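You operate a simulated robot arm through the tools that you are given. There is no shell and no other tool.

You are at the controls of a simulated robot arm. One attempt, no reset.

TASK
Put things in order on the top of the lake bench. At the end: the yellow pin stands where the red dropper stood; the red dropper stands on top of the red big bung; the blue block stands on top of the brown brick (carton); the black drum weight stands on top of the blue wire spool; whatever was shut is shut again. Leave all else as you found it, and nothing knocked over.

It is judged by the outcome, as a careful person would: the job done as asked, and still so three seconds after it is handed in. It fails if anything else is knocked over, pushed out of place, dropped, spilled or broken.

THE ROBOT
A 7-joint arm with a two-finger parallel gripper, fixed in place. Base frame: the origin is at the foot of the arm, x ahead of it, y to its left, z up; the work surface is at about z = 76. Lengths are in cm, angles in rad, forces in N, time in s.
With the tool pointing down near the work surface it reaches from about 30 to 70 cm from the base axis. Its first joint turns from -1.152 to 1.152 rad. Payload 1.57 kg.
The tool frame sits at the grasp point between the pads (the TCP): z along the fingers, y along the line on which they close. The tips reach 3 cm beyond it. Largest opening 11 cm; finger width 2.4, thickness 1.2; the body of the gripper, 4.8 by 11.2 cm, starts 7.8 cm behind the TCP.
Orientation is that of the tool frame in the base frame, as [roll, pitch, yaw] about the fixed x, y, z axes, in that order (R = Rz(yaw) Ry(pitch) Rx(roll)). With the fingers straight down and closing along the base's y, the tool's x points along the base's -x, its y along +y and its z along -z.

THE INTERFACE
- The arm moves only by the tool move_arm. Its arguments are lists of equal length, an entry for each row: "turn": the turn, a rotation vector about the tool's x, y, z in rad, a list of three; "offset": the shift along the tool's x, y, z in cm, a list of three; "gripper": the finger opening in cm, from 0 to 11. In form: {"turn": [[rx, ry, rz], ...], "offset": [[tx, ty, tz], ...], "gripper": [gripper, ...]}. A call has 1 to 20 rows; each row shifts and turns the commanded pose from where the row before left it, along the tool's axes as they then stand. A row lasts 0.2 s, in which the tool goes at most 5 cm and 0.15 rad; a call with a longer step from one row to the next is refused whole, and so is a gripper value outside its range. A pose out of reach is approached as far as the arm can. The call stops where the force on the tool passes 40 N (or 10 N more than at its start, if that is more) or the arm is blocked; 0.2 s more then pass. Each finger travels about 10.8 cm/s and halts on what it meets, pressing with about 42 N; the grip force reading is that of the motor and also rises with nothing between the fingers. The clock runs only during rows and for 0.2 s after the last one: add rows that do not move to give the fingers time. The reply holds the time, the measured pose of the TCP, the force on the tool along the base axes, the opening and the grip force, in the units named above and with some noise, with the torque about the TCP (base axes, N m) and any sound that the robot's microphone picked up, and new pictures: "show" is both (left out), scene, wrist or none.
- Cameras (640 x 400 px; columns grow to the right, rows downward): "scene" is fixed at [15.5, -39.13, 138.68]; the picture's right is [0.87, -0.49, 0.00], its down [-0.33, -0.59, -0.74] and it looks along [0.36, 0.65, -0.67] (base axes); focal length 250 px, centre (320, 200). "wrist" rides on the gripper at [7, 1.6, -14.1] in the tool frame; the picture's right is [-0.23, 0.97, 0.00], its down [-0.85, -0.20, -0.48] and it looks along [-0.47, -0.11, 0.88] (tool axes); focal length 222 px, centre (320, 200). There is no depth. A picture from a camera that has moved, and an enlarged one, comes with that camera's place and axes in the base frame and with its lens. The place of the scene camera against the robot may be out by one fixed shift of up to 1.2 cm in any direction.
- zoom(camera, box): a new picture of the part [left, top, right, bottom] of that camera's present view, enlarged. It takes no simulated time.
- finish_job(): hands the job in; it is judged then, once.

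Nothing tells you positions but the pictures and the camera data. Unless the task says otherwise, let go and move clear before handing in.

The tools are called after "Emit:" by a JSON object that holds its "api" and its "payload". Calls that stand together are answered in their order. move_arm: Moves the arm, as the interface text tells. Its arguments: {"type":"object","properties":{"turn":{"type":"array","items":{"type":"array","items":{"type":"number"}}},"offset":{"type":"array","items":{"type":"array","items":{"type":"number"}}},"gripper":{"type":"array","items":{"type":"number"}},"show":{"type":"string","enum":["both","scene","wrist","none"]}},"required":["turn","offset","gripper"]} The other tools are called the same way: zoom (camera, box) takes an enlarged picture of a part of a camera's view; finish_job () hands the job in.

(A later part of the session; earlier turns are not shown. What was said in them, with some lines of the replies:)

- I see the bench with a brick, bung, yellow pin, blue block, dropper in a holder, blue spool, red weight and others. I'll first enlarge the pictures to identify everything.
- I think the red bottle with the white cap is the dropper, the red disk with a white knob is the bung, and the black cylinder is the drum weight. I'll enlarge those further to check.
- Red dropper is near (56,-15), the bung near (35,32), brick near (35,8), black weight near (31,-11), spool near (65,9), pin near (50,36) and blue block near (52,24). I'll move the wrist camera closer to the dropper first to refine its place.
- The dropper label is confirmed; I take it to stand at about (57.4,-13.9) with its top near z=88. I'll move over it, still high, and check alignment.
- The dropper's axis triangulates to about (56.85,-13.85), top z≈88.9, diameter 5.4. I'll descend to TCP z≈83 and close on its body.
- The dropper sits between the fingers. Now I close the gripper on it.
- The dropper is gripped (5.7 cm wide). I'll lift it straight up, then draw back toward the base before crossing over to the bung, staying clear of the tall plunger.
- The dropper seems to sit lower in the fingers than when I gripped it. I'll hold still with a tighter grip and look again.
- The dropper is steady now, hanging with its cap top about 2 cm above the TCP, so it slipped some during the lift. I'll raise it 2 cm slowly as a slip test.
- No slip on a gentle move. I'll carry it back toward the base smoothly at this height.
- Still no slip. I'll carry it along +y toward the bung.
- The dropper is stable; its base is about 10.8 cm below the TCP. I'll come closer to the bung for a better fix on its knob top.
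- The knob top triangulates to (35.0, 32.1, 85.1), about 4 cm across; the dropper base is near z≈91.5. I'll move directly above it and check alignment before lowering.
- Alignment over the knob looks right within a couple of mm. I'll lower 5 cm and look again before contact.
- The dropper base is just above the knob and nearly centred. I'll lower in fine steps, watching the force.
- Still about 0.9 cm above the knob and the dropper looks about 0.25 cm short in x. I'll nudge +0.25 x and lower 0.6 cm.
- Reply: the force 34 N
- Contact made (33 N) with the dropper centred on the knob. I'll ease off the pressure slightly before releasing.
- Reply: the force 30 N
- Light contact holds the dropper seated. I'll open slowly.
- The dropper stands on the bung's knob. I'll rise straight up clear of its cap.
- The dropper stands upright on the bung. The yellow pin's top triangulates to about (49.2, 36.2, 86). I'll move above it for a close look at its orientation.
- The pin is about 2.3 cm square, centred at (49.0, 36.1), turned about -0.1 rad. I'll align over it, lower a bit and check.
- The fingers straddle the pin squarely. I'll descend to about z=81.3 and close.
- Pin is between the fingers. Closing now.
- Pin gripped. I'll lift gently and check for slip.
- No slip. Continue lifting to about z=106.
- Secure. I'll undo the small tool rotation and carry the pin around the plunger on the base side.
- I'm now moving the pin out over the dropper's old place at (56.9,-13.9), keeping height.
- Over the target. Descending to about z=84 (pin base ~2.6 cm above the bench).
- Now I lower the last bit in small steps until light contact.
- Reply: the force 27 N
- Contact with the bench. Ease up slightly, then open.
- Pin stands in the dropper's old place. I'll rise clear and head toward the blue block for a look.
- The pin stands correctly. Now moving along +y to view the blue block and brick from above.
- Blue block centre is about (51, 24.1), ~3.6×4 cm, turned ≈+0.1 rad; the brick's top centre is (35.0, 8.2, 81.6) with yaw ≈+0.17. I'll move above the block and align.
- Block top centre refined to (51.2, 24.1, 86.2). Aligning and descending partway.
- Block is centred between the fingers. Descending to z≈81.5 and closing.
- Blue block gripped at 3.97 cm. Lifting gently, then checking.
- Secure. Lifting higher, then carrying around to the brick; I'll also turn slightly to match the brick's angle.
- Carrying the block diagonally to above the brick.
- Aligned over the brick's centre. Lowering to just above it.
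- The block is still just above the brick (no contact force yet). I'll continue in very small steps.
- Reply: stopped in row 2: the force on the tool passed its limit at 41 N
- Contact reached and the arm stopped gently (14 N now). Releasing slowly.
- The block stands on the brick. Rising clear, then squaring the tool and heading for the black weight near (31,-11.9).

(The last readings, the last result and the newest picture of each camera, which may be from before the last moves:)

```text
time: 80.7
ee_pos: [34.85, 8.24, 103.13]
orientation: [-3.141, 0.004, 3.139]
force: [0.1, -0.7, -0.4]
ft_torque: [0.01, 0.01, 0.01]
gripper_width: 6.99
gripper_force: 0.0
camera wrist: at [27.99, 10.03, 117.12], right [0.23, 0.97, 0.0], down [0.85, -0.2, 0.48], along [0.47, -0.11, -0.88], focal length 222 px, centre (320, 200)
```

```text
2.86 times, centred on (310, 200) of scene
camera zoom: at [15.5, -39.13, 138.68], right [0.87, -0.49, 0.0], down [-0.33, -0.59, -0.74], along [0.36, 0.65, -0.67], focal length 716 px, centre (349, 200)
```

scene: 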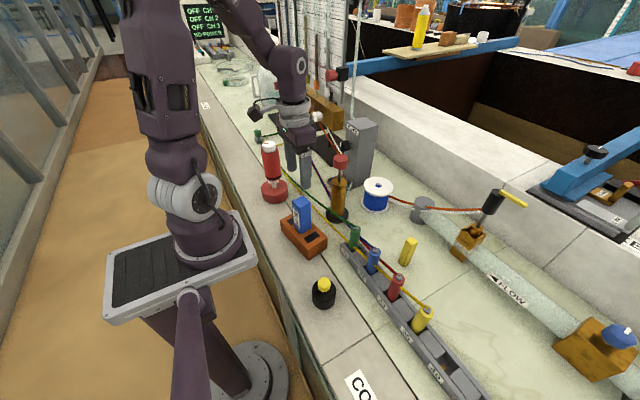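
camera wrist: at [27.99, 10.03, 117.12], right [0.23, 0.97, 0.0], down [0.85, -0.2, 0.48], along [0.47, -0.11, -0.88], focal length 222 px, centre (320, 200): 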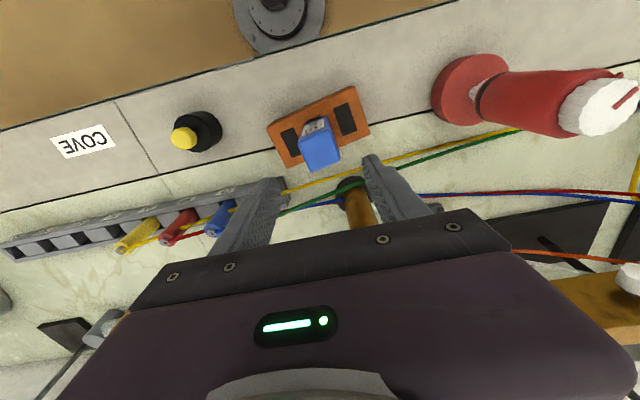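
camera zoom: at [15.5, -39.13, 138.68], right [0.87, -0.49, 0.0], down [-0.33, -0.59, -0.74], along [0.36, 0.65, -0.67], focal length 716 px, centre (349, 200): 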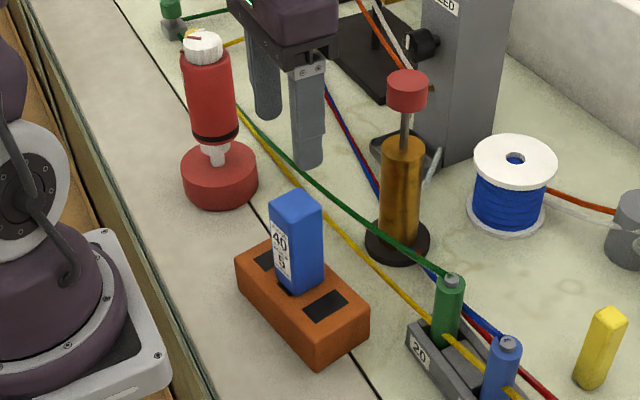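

All good so far. Moving over to the black weight for a close view.

Emit:
{"api": "move_arm", "payload": {"turn": [[0, 0, 0], [0, 0, 0], [0, 0, 0], [0, 0, 0], [0, 0, 0], [0, 0, 0], [0, 0, 0], [0, 0, 0], [0, 0, 0]], "offset": [[0.67, -3.38, 0], [0.67, -3.38, 0], [0.67, -3.38, 0], [0.67, -3.38, 0], [0.67, -3.38, 0], [0.67, -3.38, 0], [0, 0, 3], [0, 0, 3], [0, 0, 0]], "gripper": [8, 9, 10, 10, 10, 10, 10, 10, 10]}}

Emit:
{"api": "zoom", "payload": {"camera": "wrist", "box": [250, 90, 390, 190]}}

Emit:
{"api": "zoom", "payload": {"camera": "scene", "box": [270, 220, 370, 320]}}

```text
time: 82.7
ee_pos: [31.01, -12.1, 96.88]
orientation: [3.14, 0.0, 3.141]
force: [-0.3, 0.0, -0.3]
ft_torque: [0.0, -0.04, 0.03]
gripper_width: 9.99
gripper_force: 0.1
camera wrist: at [24.0, -10.53, 110.93], right [0.23, 0.97, 0.0], down [0.85, -0.2, 0.48], along [0.47, -0.11, -0.88], focal length 222 px, centre (320, 200)
```

scene: 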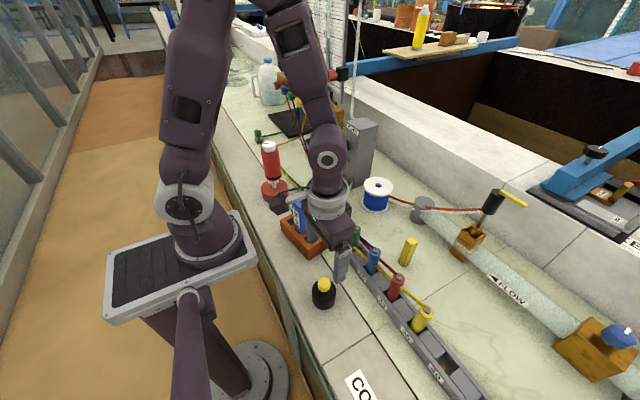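
wrist: 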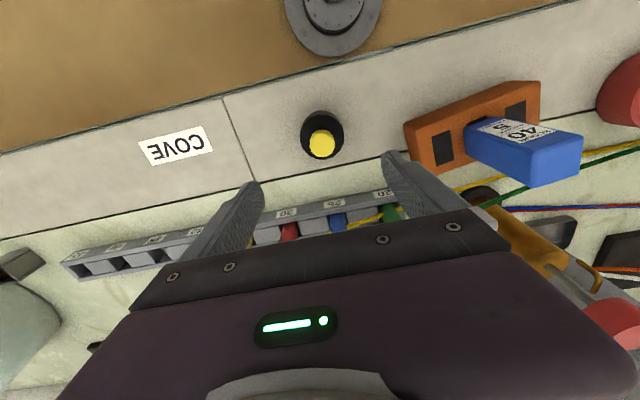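

```text
4.00 times, centred on (320, 140) of wrist
camera zoom: at [24.0, -10.53, 110.93], right [0.23, 0.97, 0.0], down [0.85, -0.2, 0.48], along [0.47, -0.11, -0.88], focal length 888 px, centre (320, 440)
```

zoom: 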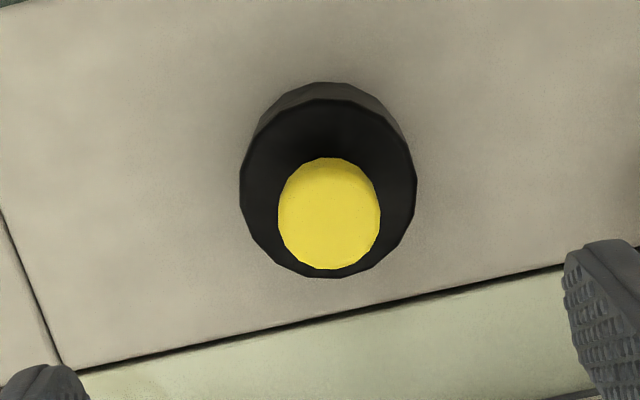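

```text
4.00 times, centred on (320, 270) of scene
camera zoom: at [15.5, -39.13, 138.68], right [0.87, -0.49, 0.0], down [-0.33, -0.59, -0.74], along [0.36, 0.65, -0.67], focal length 1002 px, centre (320, -80)
```

zoom: 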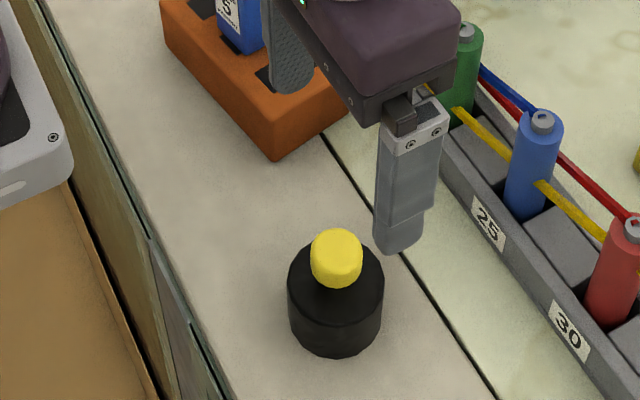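

Weight body: centre (30.9,-11.9), diameter 6, top of body z≈80.4, knob top ≈83. I'll descend with open fingers to TCP z≈80.

Emit:
{"api": "move_arm", "payload": {"turn": [[0, 0, 0], [0, 0, 0], [0, 0, 0], [0, 0, 0], [0, 0, 0], [0, 0, 0], [0, 0, 0], [0, 0, 0], [0, 0, 0], [0, 0, 0], [0, 0, 0]], "offset": [[0.13, 0.26, 0], [0, 0, 2], [0, 0, 2], [0, 0, 2], [0, 0, 2], [0, 0, 2], [0, 0, 2], [0, 0, 2], [0, 0, 1.6], [0, 0, 0.8], [0, 0, 0]], "gripper": [10, 10, 10, 10, 10, 10, 10, 10, 10, 10, 10]}}

Emit:
{"api": "zoom", "payload": {"camera": "scene", "box": [270, 220, 370, 320]}}

Emit:
{"api": "zoom", "payload": {"camera": "wrist", "box": [220, 110, 420, 250]}}

```text
time: 85.1
ee_pos: [30.83, -11.77, 80.49]
orientation: [-3.141, 0.001, -3.141]
force: [0.0, 0.5, 0.5]
ft_torque: [0.0, 0.01, -0.01]
gripper_width: 10.02
gripper_force: 0.1
camera wrist: at [23.89, -10.03, 94.58], right [0.23, 0.97, 0.0], down [0.85, -0.2, 0.48], along [0.47, -0.11, -0.88], focal length 222 px, centre (320, 200)
```

scene: 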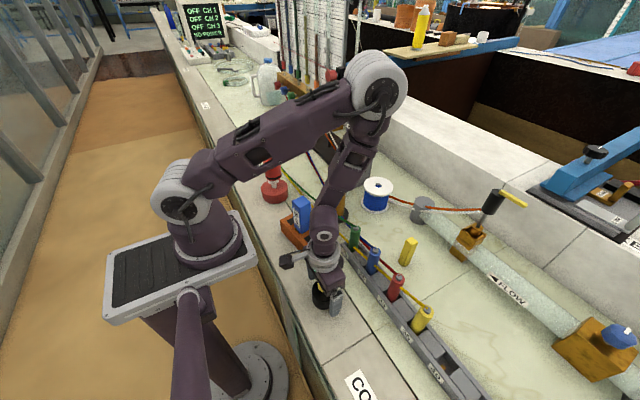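
wrist: 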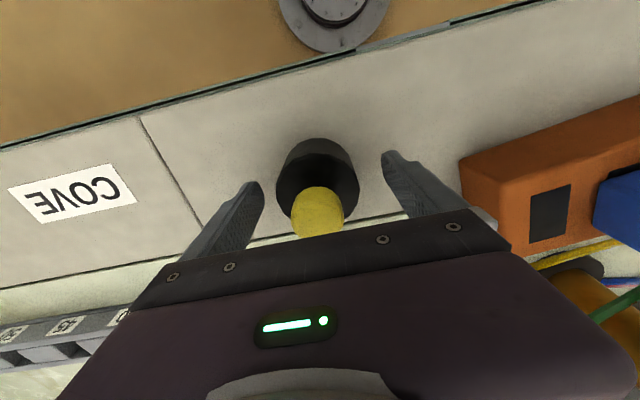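

```text
4.00 times, centred on (320, 270) of scene
camera zoom: at [15.5, -39.13, 138.68], right [0.87, -0.49, 0.0], down [-0.33, -0.59, -0.74], along [0.36, 0.65, -0.67], focal length 1002 px, centre (320, -80)
```

zoom: 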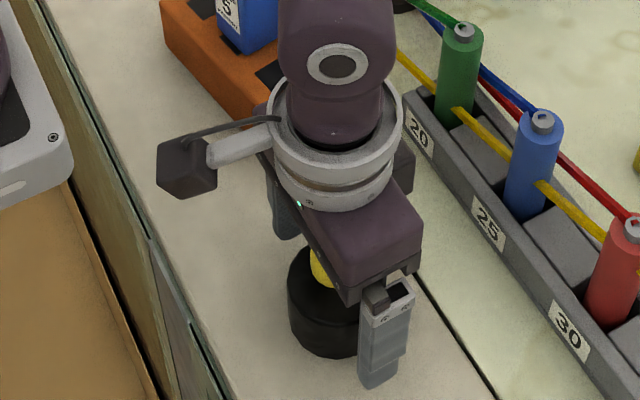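

```text
2.86 times, centred on (320, 180) of wrist
camera zoom: at [23.89, -10.03, 94.58], right [0.23, 0.97, 0.0], down [0.85, -0.2, 0.48], along [0.47, -0.11, -0.88], focal length 635 px, centre (320, 257)
```

zoom: 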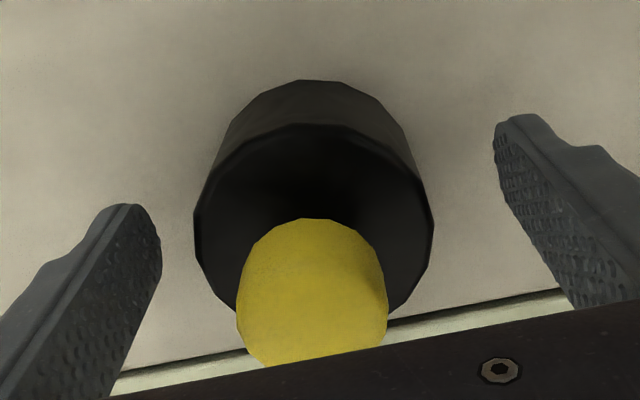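

Emit:
{"api": "move_arm", "payload": {"turn": [[0, 0, 0], [0, 0, 0], [0, 0, 0], [0, 0, 0], [0, 0, 0], [0, 0, 0], [0, 0, 0], [0, 0, 0]], "offset": [[0, -0.12, 0.3], [0, 0, 0.3], [0, 0, 0], [0, 0, 0], [0, 0, 0], [0, 0, 0], [0, 0, 0], [0, 0, 0]], "gripper": [10, 10, 8.5, 7.5, 6.5, 5.5, 4, 4]}}

Emit:
{"api": "zoom", "payload": {"camera": "wrist", "box": [220, 110, 420, 250]}}

Emit:
{"api": "zoom", "payload": {"camera": "scene", "box": [270, 220, 370, 320]}}

```text
time: 86.9
ee_pos: [30.93, -11.96, 79.78]
orientation: [-3.141, 0.0, 3.141]
force: [-1.0, -1.4, 0.3]
ft_torque: [-0.13, 0.03, 0.03]
gripper_width: 6.08
gripper_force: 41.3
camera wrist: at [23.91, -10.24, 93.93], right [0.23, 0.97, 0.0], down [0.85, -0.2, 0.48], along [0.47, -0.11, -0.88], focal length 222 px, centre (320, 200)
```

scene: 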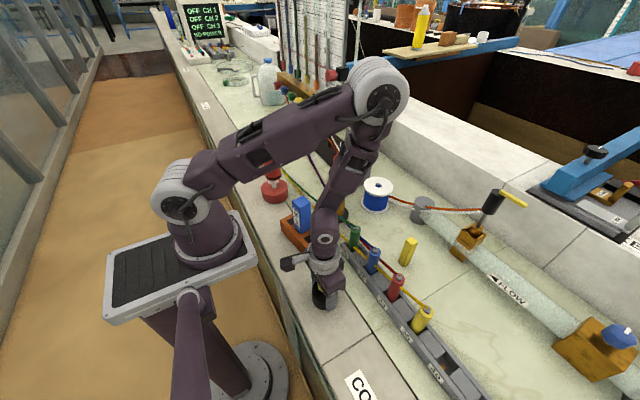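
wrist: 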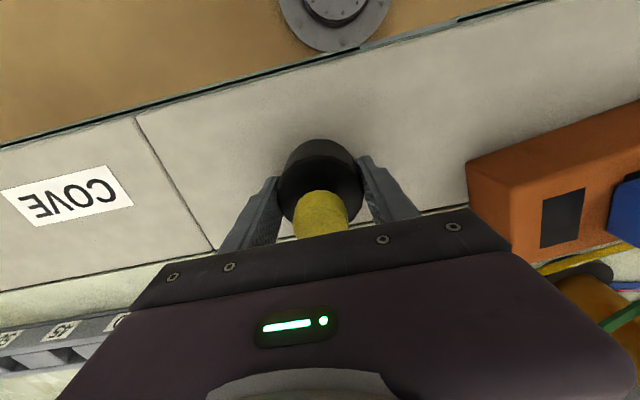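

```text
2.86 times, centred on (320, 180) of wrist
camera zoom: at [23.91, -10.24, 93.93], right [0.23, 0.97, 0.0], down [0.85, -0.2, 0.48], along [0.47, -0.11, -0.88], focal length 635 px, centre (320, 257)
```

zoom: 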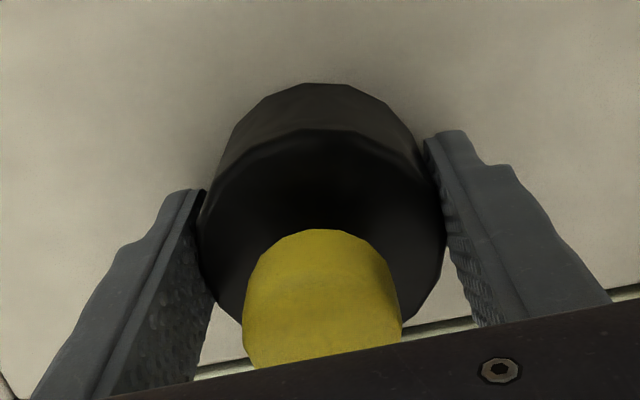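

```text
4.00 times, centred on (320, 270) of scene
camera zoom: at [15.51, -39.13, 138.67], right [0.87, -0.49, 0.0], down [-0.33, -0.59, -0.74], along [0.36, 0.65, -0.67], focal length 1002 px, centre (320, -80)
```

zoom: 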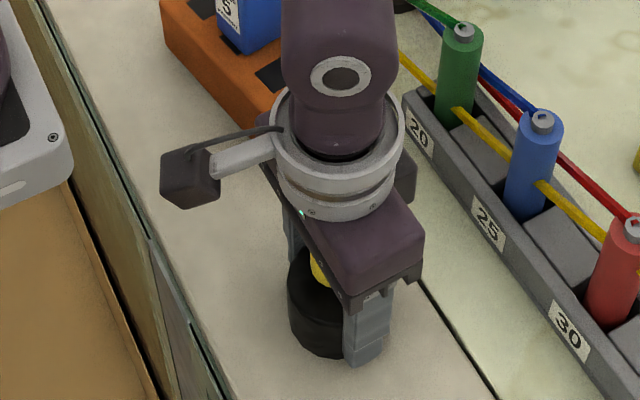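

Weight gripped at 6.1 cm and centred. Lifting gently to test.

Emit:
{"api": "move_arm", "payload": {"turn": [[0, 0, 0], [0, 0, 0], [0, 0, 0], [0, 0, 0], [0, 0, 0], [0, 0, 0], [0, 0, 0], [0, 0, 0]], "offset": [[0, 0, 0], [0, 0, -0.1], [0, 0, -0.2], [0, 0, -0.3], [0, 0, -0.5], [0, 0, -0.5], [0, 0, -0.3], [0, 0, -0.1]], "gripper": [0, 0, 0, 0, 0, 0, 0, 0]}}

Emit:
{"api": "zoom", "payload": {"camera": "wrist", "box": [220, 110, 420, 250]}}

Emit:
{"api": "zoom", "payload": {"camera": "scene", "box": [270, 220, 370, 320]}}

```text
time: 88.7
ee_pos: [30.77, -12.02, 82.02]
orientation: [3.139, 0.0, -3.141]
force: [0.2, 0.2, -9.9]
ft_torque: [0.0, 0.01, 0.02]
gripper_width: 6.08
gripper_force: 42.4
camera wrist: at [23.92, -10.21, 96.11], right [0.23, 0.97, 0.0], down [0.85, -0.2, 0.48], along [0.47, -0.11, -0.88], focal length 222 px, centre (320, 200)
```

scene: 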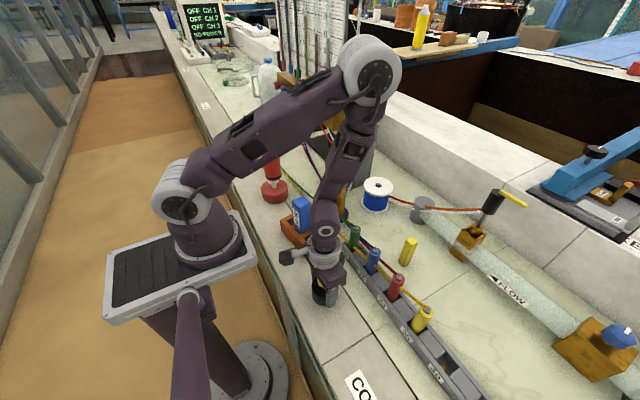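
wrist: 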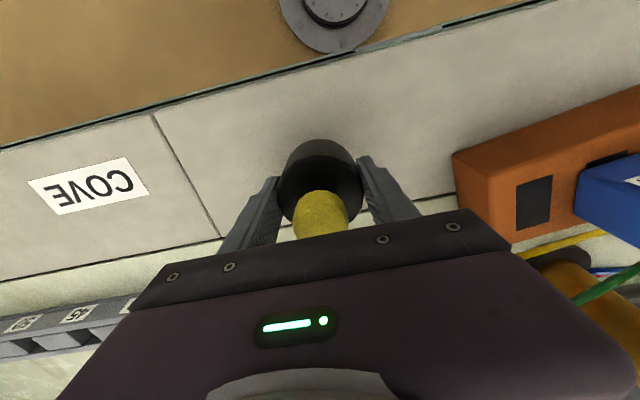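

```text
2.86 times, centred on (320, 180) of wrist
camera zoom: at [23.92, -10.21, 96.11], right [0.23, 0.97, 0.0], down [0.85, -0.2, 0.48], along [0.47, -0.11, -0.88], focal length 635 px, centre (320, 257)
```

zoom: 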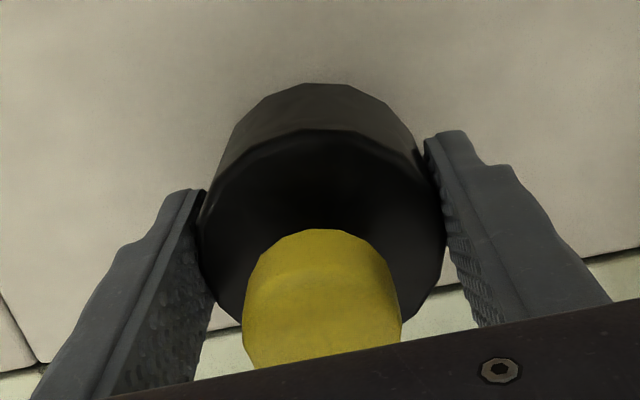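

```text
4.00 times, centred on (320, 270) of scene
camera zoom: at [15.51, -39.13, 138.67], right [0.87, -0.49, 0.0], down [-0.33, -0.59, -0.74], along [0.36, 0.65, -0.67], focal length 1002 px, centre (320, -80)
```

zoom: 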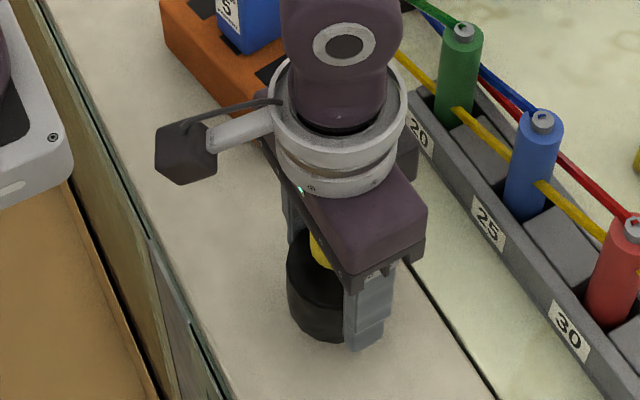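

It weighs about 10 N and hasn't slipped. Lifting further, gently.

Emit:
{"api": "move_arm", "payload": {"turn": [[0, 0, 0], [0, 0, 0], [0, 0, 0], [0, 0, 0], [0, 0, 0], [0, 0, 0], [0, 0, 0], [0, 0, 0], [0, 0, 0], [0, 0, 0], [0, 0, 0]], "offset": [[0, 0, -0.2], [0, 0, -0.4], [0, 0, -0.7], [0, 0, -1], [0, 0, -1.2], [0, 0, -1.2], [0, 0, -1.2], [0, 0, -1], [0, 0, -0.7], [0, 0, -0.4], [0, 0, -0.2]], "gripper": [0, 0, 0, 0, 0, 0, 0, 0, 0, 0, 0], "show": "wrist"}}

Emit:
{"api": "zoom", "payload": {"camera": "wrist", "box": [220, 110, 420, 250]}}

```text
time: 91.1
ee_pos: [30.93, -12.13, 90.18]
orientation: [3.141, 0.0, -3.141]
force: [0.3, 0.3, -9.1]
ft_torque: [-0.01, 0.02, -0.01]
gripper_width: 6.08
gripper_force: 42.0
camera wrist: at [23.93, -10.33, 104.23], right [0.23, 0.97, 0.0], down [0.85, -0.2, 0.48], along [0.47, -0.11, -0.88], focal length 222 px, centre (320, 200)
```

wrist: 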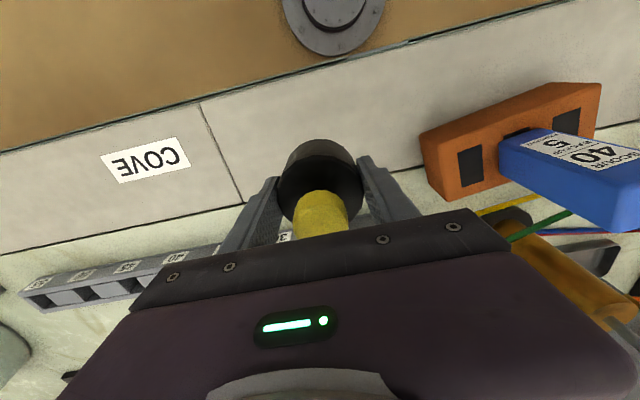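

```text
2.86 times, centred on (320, 180) of wrist
camera zoom: at [23.93, -10.33, 104.23], right [0.23, 0.97, 0.0], down [0.85, -0.2, 0.48], along [0.47, -0.11, -0.88], focal length 635 px, centre (320, 257)
```

zoom: 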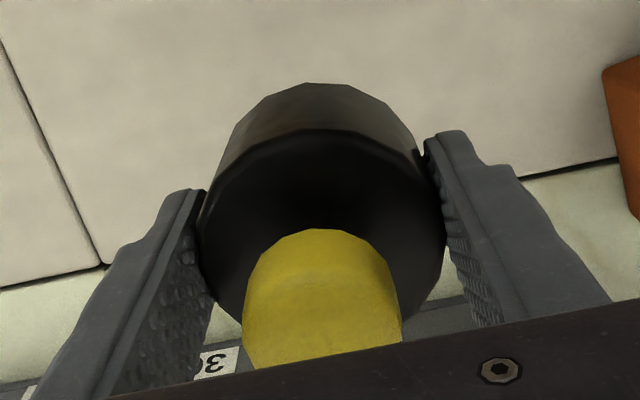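

No slip. Lifting to z≈98 and carrying it out toward the spool side, keeping clear of the plunger.

Emit:
{"api": "move_arm", "payload": {"turn": [[0, 0, 0], [0, 0, 0], [0, 0, 0], [0, 0, 0], [0, 0, 0], [0, 0, 0], [0, 0, 0], [0, 0, 0], [0, 0, 0], [0, 0, 0], [0, 0, 0], [0, 0, 0], [0, 0, 0], [0, 0, 0], [0, 0, 0], [0, 0, 0], [0, 0, 0], [0, 0, 0], [0, 0, 0], [0, 0, 0]], "offset": [[0, 0, -0.3], [0, 0, -0.7], [0, 0, -1.2], [0, 0, -1.5], [0, 0, -1.5], [0, 0, -1.3], [0, 0, -0.9], [0, 0, -0.4], [-0.7, 0.26, 0], [-1.4, 0.53, 0], [-2.1, 0.79, 0], [-2.4, 0.9, 0], [-2.6, 0.98, 0], [-2.6, 0.98, 0], [-2.6, 0.98, 0], [-2.6, 0.98, 0], [-2.4, 0.9, 0], [-2.1, 0.79, 0], [-1.4, 0.53, 0], [-0.7, 0.26, 0]], "gripper": [0, 0, 0, 0, 0, 0, 0, 0, 0, 0, 0, 0, 0, 0, 0, 0, 0, 0, 0, 0]}}

Emit:
{"api": "zoom", "payload": {"camera": "wrist", "box": [380, 80, 580, 240]}}

Emit:
{"api": "zoom", "payload": {"camera": "wrist", "box": [220, 110, 420, 250]}}

```text
time: 95.3
ee_pos: [54.74, -3.24, 97.99]
orientation: [-3.142, 0.0, -3.141]
force: [-0.4, 0.0, -9.4]
ft_torque: [0.03, 0.04, 0.04]
gripper_width: 6.07
gripper_force: 42.1
camera wrist: at [47.78, -1.4, 112.08], right [0.23, 0.97, 0.0], down [0.85, -0.2, 0.48], along [0.47, -0.11, -0.88], focal length 222 px, centre (320, 200)
```

scene: 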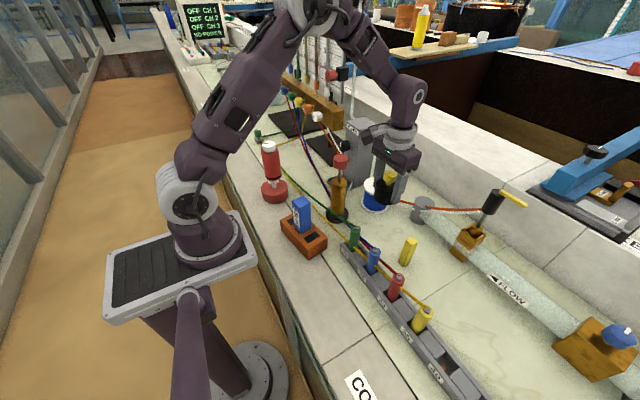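
wrist: 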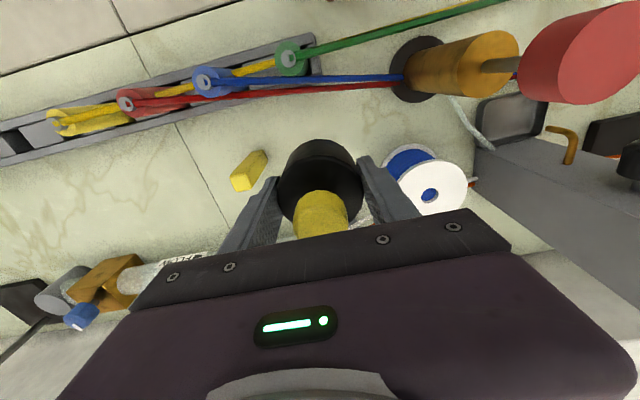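

```text
2.50 times, centred on (480, 160) of wrist
camera zoom: at [47.78, -1.4, 112.08], right [0.23, 0.97, 0.0], down [0.85, -0.2, 0.48], along [0.47, -0.11, -0.88], focal length 555 px, centre (-80, 300)
```

zoom: 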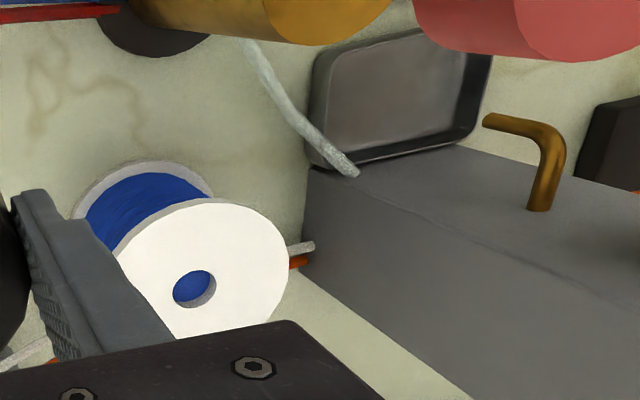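

```text
2.86 times, centred on (320, 180) of wrist
camera zoom: at [47.78, -1.4, 112.08], right [0.23, 0.97, 0.0], down [0.85, -0.2, 0.48], along [0.47, -0.11, -0.88], focal length 635 px, centre (320, 257)
```

zoom: 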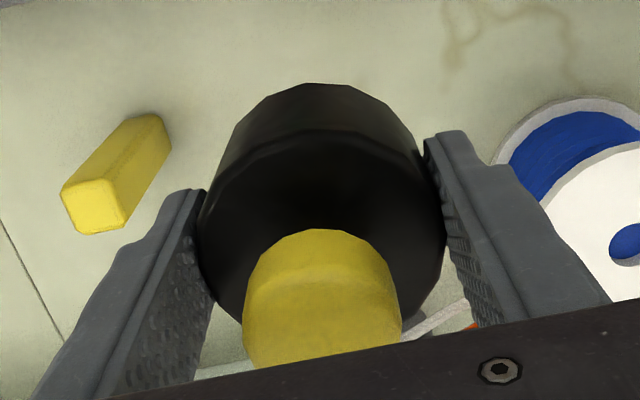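

The weight is steady. The spool's top centre is about (65.0,10.0,85). I'll move out in x, then across in +y to sit above it.

Emit:
{"api": "move_arm", "payload": {"turn": [[0, 0, 0], [0, 0, 0], [0, 0, 0], [0, 0, 0], [0, 0, 0], [0, 0, 0], [0, 0, 0], [0, 0, 0], [0, 0, 0], [0, 0, 0], [0, 0, 0], [0, 0, 0], [0, 0, 0], [0, 0, 0], [0, 0, 0]], "offset": [[-0.6, 0, 0], [-1.5, 0, 0], [-2.5, 0, 0], [-2.8, 0, 0], [-2.0, 0, 0], [-0.8, 0, 0], [0, 0.6, 0], [0, 1.5, 0], [0, 2.3, 0], [0, 2.5, 0], [0, 2.5, 0], [0, 2, 0], [0, 1.1, 0], [0, 0.55, 0], [0, 0, 0]], "gripper": [0, 0, 0, 0, 0, 0, 0, 0, 0, 0, 0, 0, 0, 0, 0]}}

Emit:
{"api": "zoom", "payload": {"camera": "wrist", "box": [220, 90, 420, 230]}}

Emit:
{"api": "zoom", "payload": {"camera": "scene", "box": [330, 130, 430, 230]}}

```text
time: 98.5
ee_pos: [64.91, 9.88, 97.97]
orientation: [3.141, -0.001, 3.141]
force: [0.2, 0.8, -9.2]
ft_torque: [0.01, 0.01, 0.0]
gripper_width: 6.05
gripper_force: 42.4
camera wrist: at [57.86, 11.62, 112.08], right [0.23, 0.97, 0.0], down [0.85, -0.2, 0.48], along [0.47, -0.11, -0.88], focal length 222 px, centre (320, 200)
```

scene: 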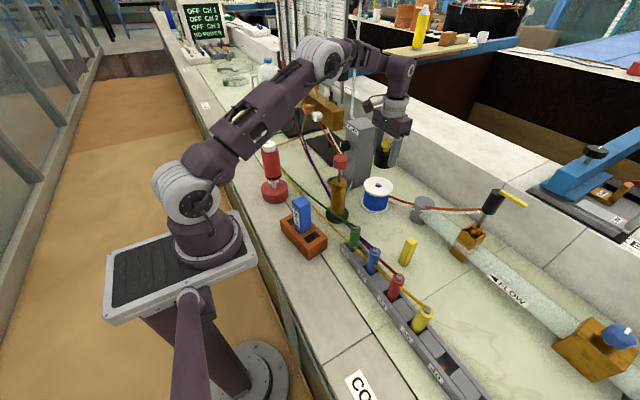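
wrist: 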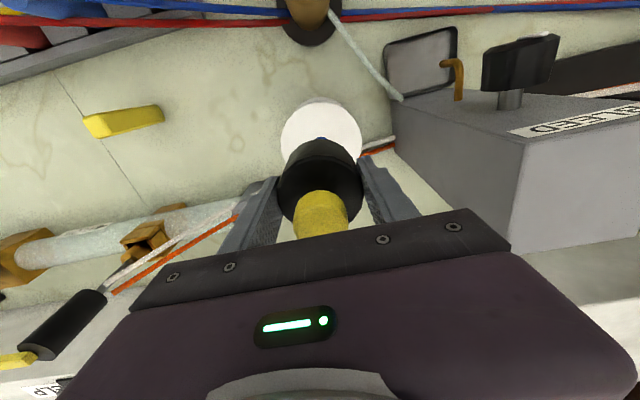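

```text
2.86 times, centred on (320, 160) of wrist
camera zoom: at [57.86, 11.62, 112.08], right [0.23, 0.97, 0.0], down [0.85, -0.2, 0.48], along [0.47, -0.11, -0.88], focal length 635 px, centre (320, 314)
```

zoom: 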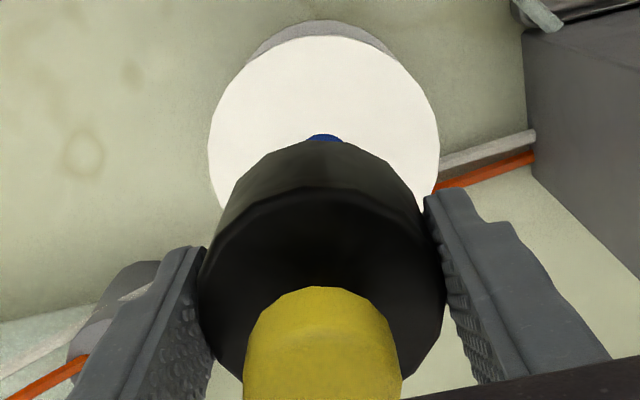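

```text
4.00 times, centred on (380, 180) of scene
camera zoom: at [15.52, -39.12, 138.67], right [0.87, -0.49, 0.0], down [-0.33, -0.59, -0.74], along [0.36, 0.65, -0.67], focal length 1002 px, centre (80, 280)
```

zoom: 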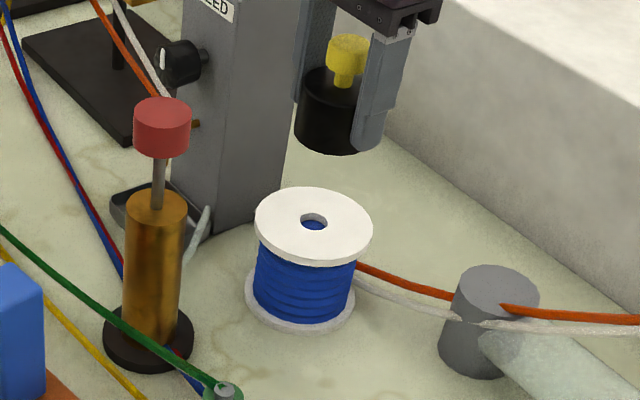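

Spool centre refines to (65.1,10.06). Small x correction, then lowering to just above the spool.

Emit:
{"api": "move_arm", "payload": {"turn": [[0, 0, 0], [0, 0, 0], [0, 0, 0], [0, 0, 0], [0, 0, 0], [0, 0, 0], [0, 0, 0], [0, 0, 0], [0, 0, 0]], "offset": [[-0.25, 0.04, 0], [0, 0, 0.4], [0, 0, 1], [0, 0, 1.4], [0, 0, 1.4], [0, 0, 1.3], [0, 0, 0.8], [0, 0, 0.4], [0, 0, 0]], "gripper": [0, 0, 0, 0, 0, 0, 0, 0, 0]}}

Emit:
{"api": "zoom", "payload": {"camera": "wrist", "box": [220, 90, 420, 230]}}

Emit:
{"api": "zoom", "payload": {"camera": "scene", "box": [330, 130, 430, 230]}}

```text
time: 100.5
ee_pos: [64.98, 9.92, 91.3]
orientation: [-3.141, 0.0, 3.141]
force: [-0.1, -0.5, -9.6]
ft_torque: [-0.01, 0.03, 0.0]
gripper_width: 6.08
gripper_force: 41.7
camera wrist: at [58.07, 11.75, 105.42], right [0.23, 0.97, 0.0], down [0.85, -0.2, 0.48], along [0.47, -0.11, -0.88], focal length 222 px, centre (320, 200)
```

scene: 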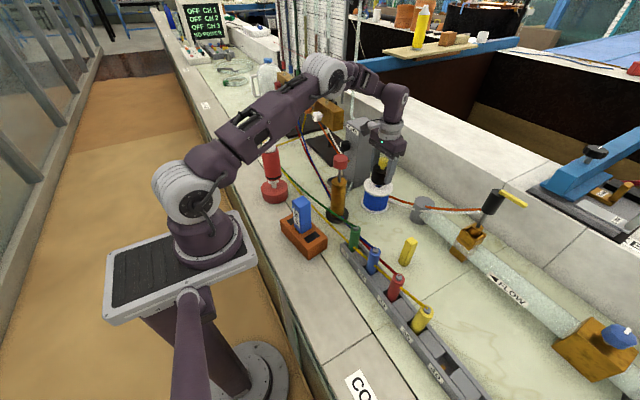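
wrist: 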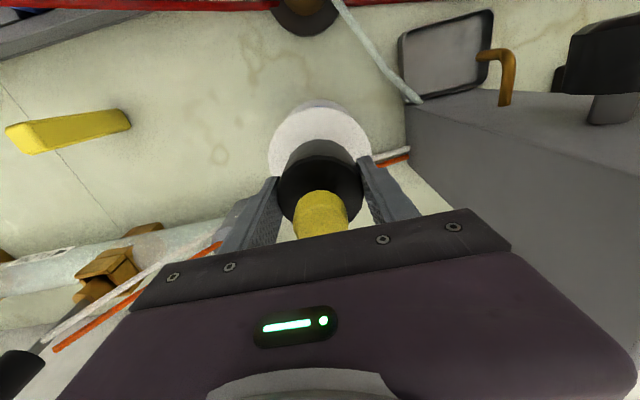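

```text
2.86 times, centred on (320, 160) of wrist
camera zoom: at [58.07, 11.75, 105.42], right [0.23, 0.97, 0.0], down [0.85, -0.2, 0.48], along [0.47, -0.11, -0.88], focal length 635 px, centre (320, 314)
```

zoom: 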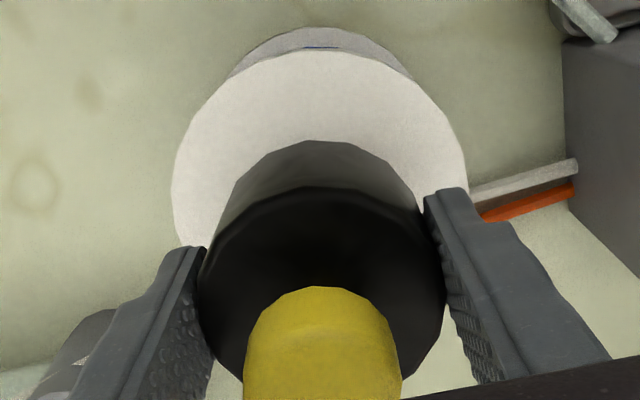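

```text
4.00 times, centred on (380, 180) of scene
camera zoom: at [15.52, -39.13, 138.67], right [0.87, -0.49, 0.0], down [-0.33, -0.59, -0.74], along [0.36, 0.65, -0.67], focal length 1002 px, centre (80, 280)
```

zoom: 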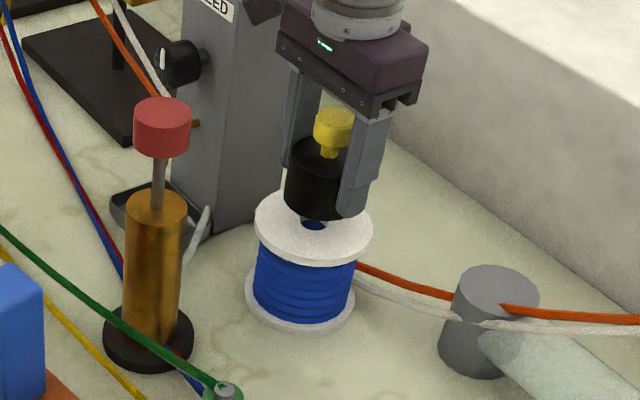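

Emit:
{"api": "move_arm", "payload": {"turn": [[0, 0, 0], [0, 0, 0], [0, 0, 0], [0, 0, 0], [0, 0, 0], [0, 0, 0]], "offset": [[0, 0, 0.3], [0, 0, 0.5], [0, 0, 0.5], [0, 0, 0.3], [0, 0, 0.1], [0, 0, 0]], "gripper": [0, 0, 0, 0, 0, 0], "show": "none"}}

Emit:
{"api": "zoom", "payload": {"camera": "scene", "box": [340, 150, 410, 220]}}

```text
time: 101.9
ee_pos: [64.81, 9.99, 89.68]
orientation: [3.141, 0.001, 3.141]
force: [0.2, 0.0, -9.3]
ft_torque: [0.01, 0.0, 0.02]
gripper_width: 6.07
gripper_force: 41.8
```

```text
5.71 times, centred on (375, 185) of scene
camera zoom: at [15.52, -39.13, 138.67], right [0.87, -0.49, 0.0], down [-0.33, -0.59, -0.74], along [0.36, 0.65, -0.67], focal length 1431 px, centre (6, 286)
```

zoom: 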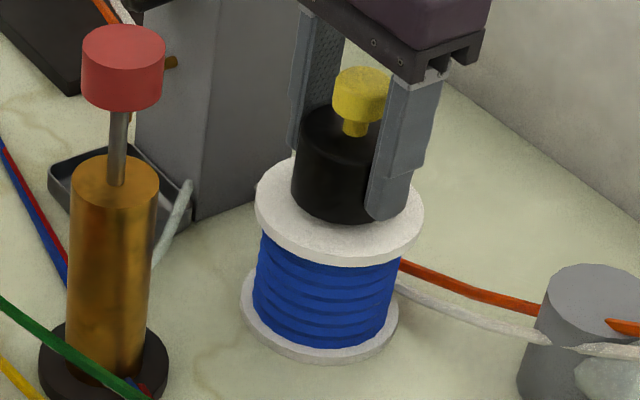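

Emit:
{"api": "move_arm", "payload": {"turn": [[0, 0, 0], [0, 0, 0], [0, 0, 0], [0, 0, 0]], "offset": [[0, 0, 0.15], [0, 0, 0.15], [0, 0, 0.1], [0, 0, 0]], "gripper": [0, 0, 0, 0], "show": "none"}}

```text
time: 102.9
ee_pos: [64.99, 9.89, 89.13]
orientation: [-3.14, 0.001, -3.141]
force: [0.5, -0.4, -9.8]
ft_torque: [0.01, 0.0, -0.01]
gripper_width: 6.04
gripper_force: 42.1
```

Emit:
{"api": "move_arm", "payload": {"turn": [[0, 0, 0], [0, 0, 0], [0, 0, 0]], "offset": [[0, 0, 0.1], [0, 0, 0.1], [0, 0, 0]], "gripper": [0, 0, 0], "show": "none"}}

```text
time: 103.7
ee_pos: [64.93, 9.84, 88.97]
orientation: [-3.141, 0.001, -3.141]
force: [0.5, -0.1, -8.8]
ft_torque: [0.0, 0.01, 0.02]
gripper_width: 6.08
gripper_force: 42.4
```

Emit:
{"api": "move_arm", "payload": {"turn": [[0, 0, 0], [0, 0, 0], [0, 0, 0]], "offset": [[0, 0, 0.08], [0, 0, 0.07], [0, 0, 0]], "gripper": [0, 0, 0], "show": "none"}}

Emit:
{"api": "zoom", "payload": {"camera": "scene", "box": [350, 160, 400, 210]}}

```text
time: 104.5
ee_pos: [64.93, 9.83, 88.87]
orientation: [3.14, 0.002, -3.141]
force: [-0.5, 0.2, -5.1]
ft_torque: [-0.05, 0.03, 0.02]
gripper_width: 6.06
gripper_force: 42.2
```

```text
8.00 times, centred on (375, 185) of scene
camera zoom: at [15.51, -39.12, 138.68], right [0.87, -0.49, 0.0], down [-0.33, -0.59, -0.74], along [0.36, 0.65, -0.67], focal length 2004 px, centre (-120, 320)
```

zoom: 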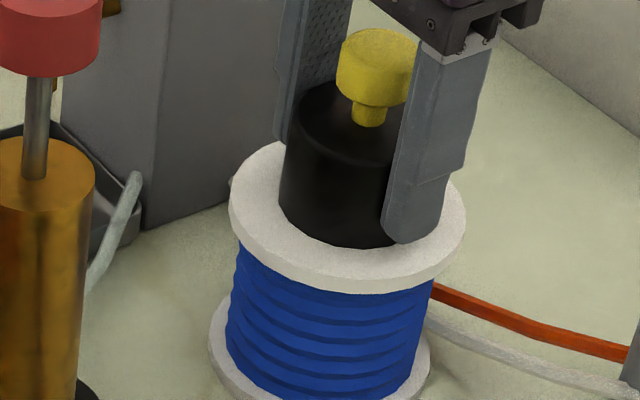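

Contact is starting (load dropping from 9.5 to 5 N). One more tiny step down.

Emit:
{"api": "move_arm", "payload": {"turn": [[0, 0, 0], [0, 0, 0]], "offset": [[0, 0, 0.05], [0, 0, 0]], "gripper": [0, 0], "show": "none"}}

```text
time: 105.1
ee_pos: [65.03, 9.95, 89.01]
orientation: [3.14, 0.002, 3.141]
force: [-4.8, 1.1, 6.4]
ft_torque: [-0.12, 0.28, -0.03]
gripper_width: 6.06
gripper_force: 41.9
```

The weight now rests on the spool. Opening slowly.

Emit:
{"api": "move_arm", "payload": {"turn": [[0, 0, 0], [0, 0, 0], [0, 0, 0], [0, 0, 0], [0, 0, 0], [0, 0, 0], [0, 0, 0]], "offset": [[0, 0, 0], [0, 0, 0], [0, 0, 0], [0, 0, 0], [0, 0, 0], [0, 0, 0], [0, 0, 0]], "gripper": [6.1, 6.3, 6.6, 7.1, 7.8, 8.5, 8.5]}}

Emit:
{"api": "zoom", "payload": {"camera": "scene", "box": [340, 150, 410, 220]}}

Emit:
{"api": "zoom", "payload": {"camera": "wrist", "box": [220, 90, 420, 230]}}

```text
time: 106.7
ee_pos: [65.0, 10.05, 88.89]
orientation: [3.142, 0.002, -3.142]
force: [0.4, 1.0, -0.2]
ft_torque: [0.0, -0.02, -0.01]
gripper_width: 8.51
gripper_force: 0.1
camera wrist: at [58.01, 11.68, 102.92], right [0.23, 0.97, 0.0], down [0.85, -0.2, 0.48], along [0.47, -0.11, -0.88], focal length 222 px, centre (320, 200)
```

scene: 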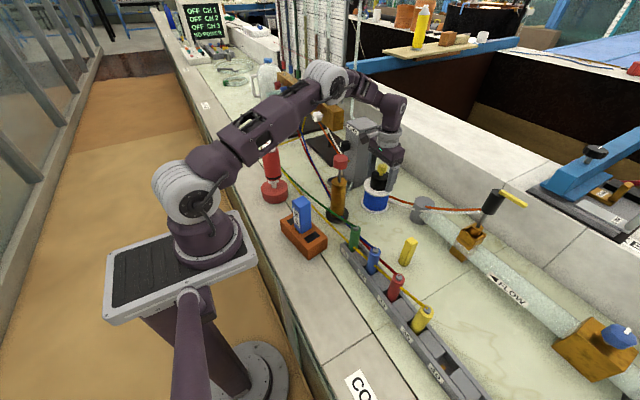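
wrist: 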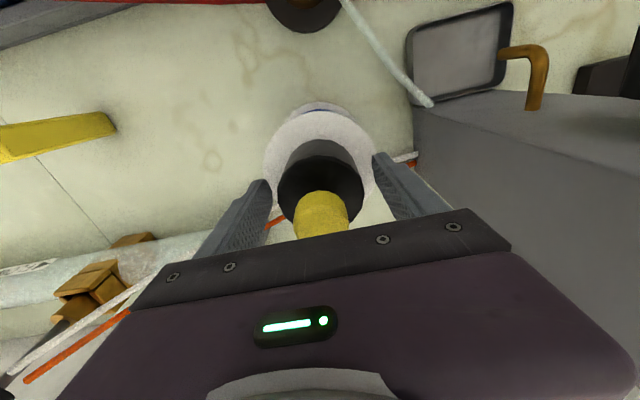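

```text
5.71 times, centred on (375, 185) of scene
camera zoom: at [15.5, -39.13, 138.68], right [0.87, -0.49, 0.0], down [-0.33, -0.59, -0.74], along [0.36, 0.65, -0.67], focal length 1431 px, centre (6, 286)
```

zoom: 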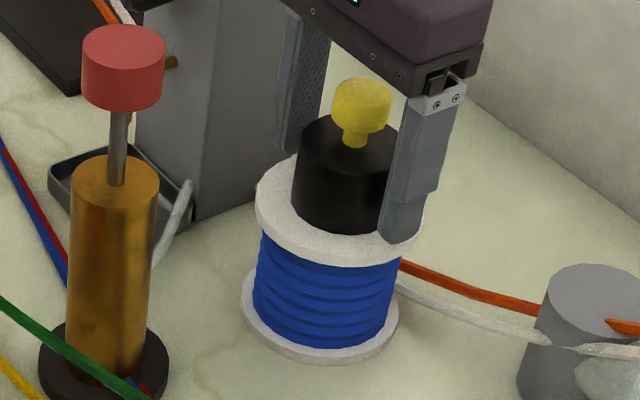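

```text
2.86 times, centred on (320, 160) of wrist
camera zoom: at [58.01, 11.68, 102.92], right [0.23, 0.97, 0.0], down [0.85, -0.2, 0.48], along [0.47, -0.11, -0.88], focal length 635 px, centre (320, 314)
```

zoom: 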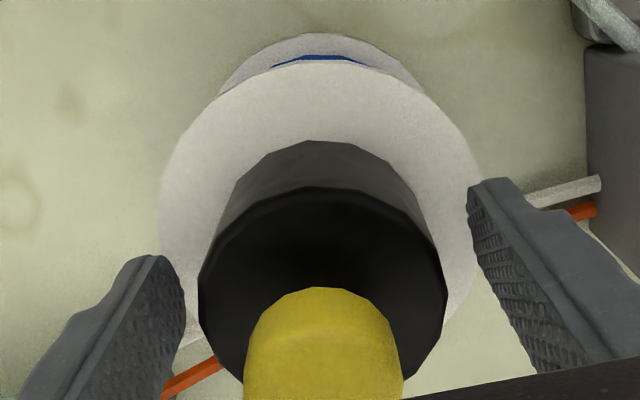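

The weight stands on the spool. Rising straight up and then backing away, clear of everything.

Emit:
{"api": "move_arm", "payload": {"turn": [[0, 0, 0], [0, 0, 0], [0, 0, 0], [0, 0, 0], [0, 0, 0], [0, 0, 0], [0, 0, 0], [0, 0, 0], [0, 0, 0]], "offset": [[0, 0, -0.6], [0, 0, -1.4], [0, 0, -2.5], [0, 0, -3], [0, 0, -3.5], [0, 0, -3.5], [0, 0, -3.5], [0, 0, -3], [0, 0, 0]], "gripper": [8.5, 8.5, 8.5, 8.5, 8.5, 8.5, 8.5, 8.5, 8.5]}}

Emit:
{"api": "zoom", "payload": {"camera": "scene", "box": [340, 150, 410, 220]}}

```text
time: 108.7
ee_pos: [64.83, 9.83, 109.46]
orientation: [-3.14, -0.003, -3.139]
force: [0.4, -0.4, -0.2]
ft_torque: [0.01, -0.01, -0.02]
gripper_width: 8.52
gripper_force: 0.0
out of reach, approached as far as the arm can: row 8
camera wrist: at [57.89, 11.58, 123.53], right [0.22, 0.97, 0.0], down [0.86, -0.2, 0.48], along [0.47, -0.11, -0.88], focal length 222 px, centre (320, 200)
```

scene: 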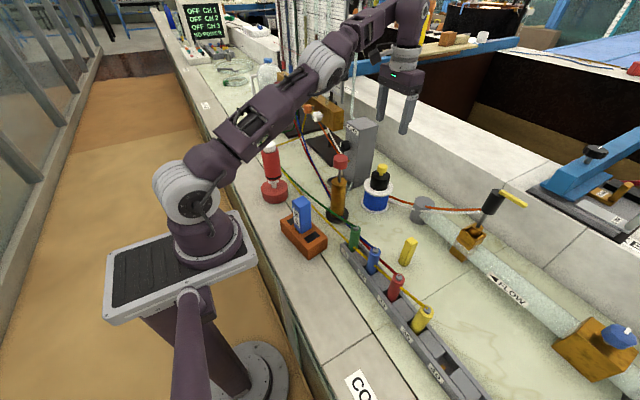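
wrist: 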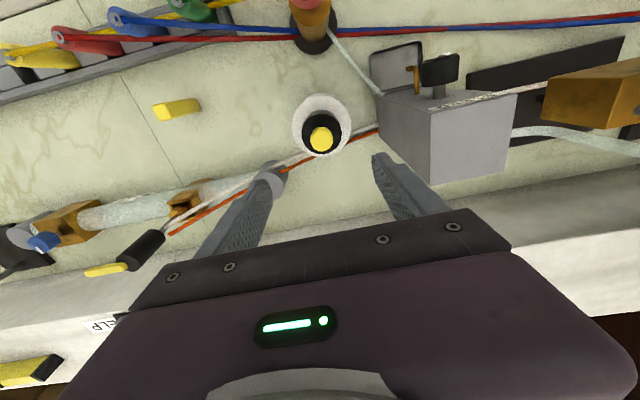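

```text
5.71 times, centred on (375, 185) of scene
camera zoom: at [15.5, -39.13, 138.68], right [0.87, -0.49, 0.0], down [-0.33, -0.59, -0.74], along [0.36, 0.65, -0.67], focal length 1431 px, centre (6, 286)
```

zoom: 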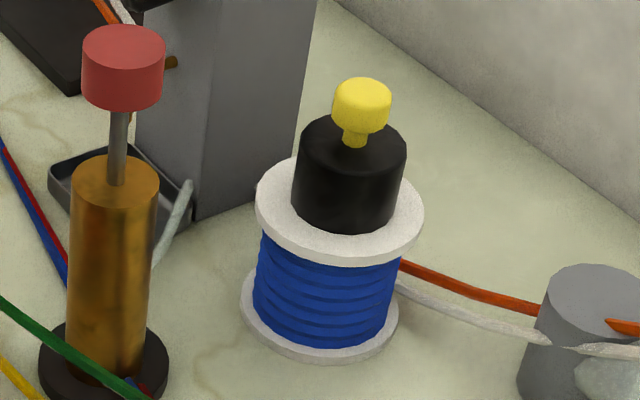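

Weight is centred on the spool. Retracting the arm back over the near side.

Emit:
{"api": "move_arm", "payload": {"turn": [[0, 0, 0], [0, 0, 0], [0, 0, 0], [0, 0, 0], [0, 0, 0], [0, 0, 0], [0, 0, 0], [0, 0, 0]], "offset": [[2, -1.5, 0], [3, -2.5, 0], [3.5, -2.5, 0], [3.5, -2, 0], [3.5, -1, 0], [3.5, 0, -1], [2, 0, -2], [1, 0, -2]], "gripper": [8.5, 8.5, 8.5, 8.5, 8.5, 8.5, 8.5, 8.5]}}

Emit:
{"api": "zoom", "payload": {"camera": "scene", "box": [240, 120, 420, 270]}}

Emit:
{"api": "zoom", "payload": {"camera": "scene", "box": [255, 130, 315, 210]}}

Emit:
{"api": "zoom", "payload": {"camera": "scene", "box": [340, 160, 540, 320]}}

```text
time: 110.5
ee_pos: [43.11, 0.48, 114.41]
orientation: [3.139, 0.001, 3.141]
force: [-1.2, -0.3, -0.2]
ft_torque: [-0.05, 0.0, -0.03]
gripper_width: 8.5
gripper_force: 0.0
camera wrist: at [36.13, 2.21, 128.52], right [0.23, 0.97, 0.0], down [0.85, -0.2, 0.48], along [0.47, -0.11, -0.88], focal length 222 px, centre (320, 200)
```

scene: 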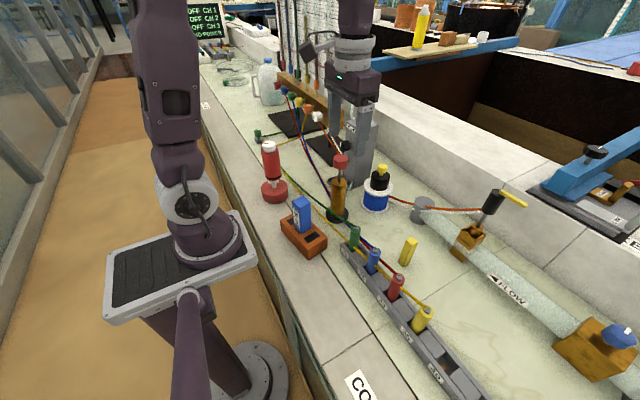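
wrist: 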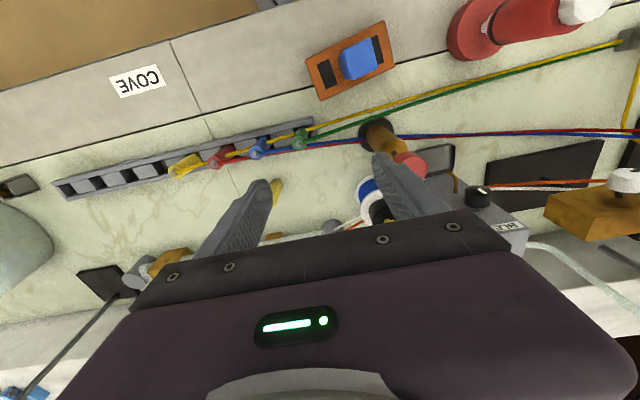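

```text
2.67 times, centred on (330, 195) of scene
camera zoom: at [15.5, -39.13, 138.68], right [0.87, -0.49, 0.0], down [-0.33, -0.59, -0.74], along [0.36, 0.65, -0.67], focal length 668 px, centre (293, 213)
```

zoom: 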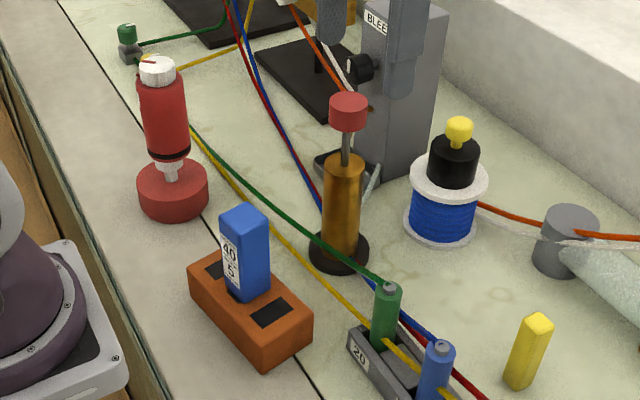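

```text
5.00 times, centred on (285, 170) of scene
camera zoom: at [15.5, -39.13, 138.68], right [0.87, -0.49, 0.0], down [-0.33, -0.59, -0.74], along [0.36, 0.65, -0.67], focal length 1252 px, centre (495, 350)
```

zoom: 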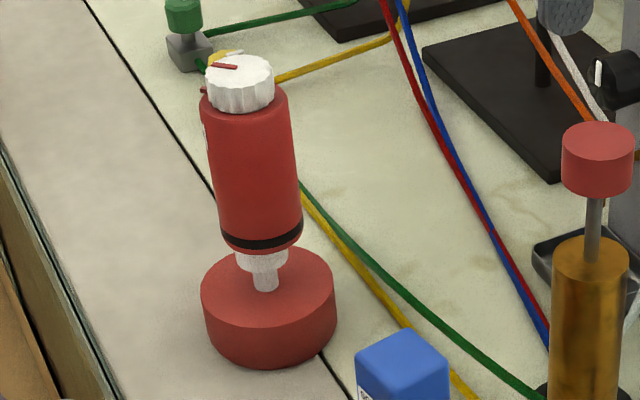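

```text
2.50 times, centred on (440, 240) of scene
camera zoom: at [15.5, -39.13, 138.68], right [0.87, -0.49, 0.0], down [-0.33, -0.59, -0.74], along [0.36, 0.65, -0.67], focal length 626 px, centre (20, 100)
```

zoom: 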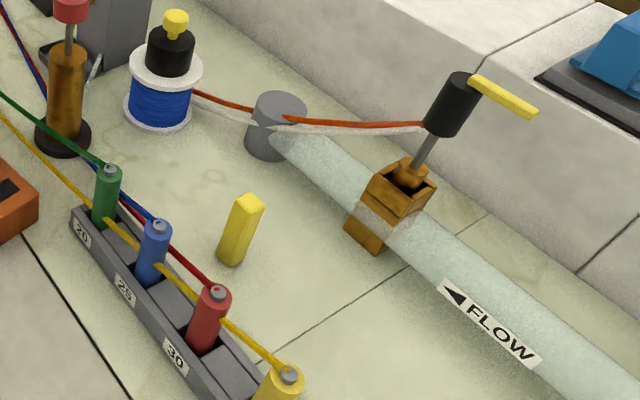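

Everything is in place. The yellow pin stands where the dropper stood and the dropper is upright on the bung. The blue block is on the brick and the black weight is centred on the spool. The bung, brick and spool have not moved, I opened nothing that was shut, and the gripper is empty and clear. Handing in.

Emit:
{"api": "finish_job", "payload": {}}

```text
The job is handed in.
```

I've handed the job in, with all four placements done. In the last pictures everything was standing and nothing else had moved:

- **Yellow pin:** it stands where the red dropper stood, to within a few millimetres.
- **Red dropper:** it stands upright on the white knob of the red big bung. It slid about 4 cm in the gripper on the first lift, but did not drop.
- **Blue block:** it stands on the middle of the brown brick and is lined up with it.
- **Black drum weight:** it stands centred on the blue wire spool.
- **Shut items:** I opened nothing, so there was nothing to shut again.

The gripper is empty and clear of everything.
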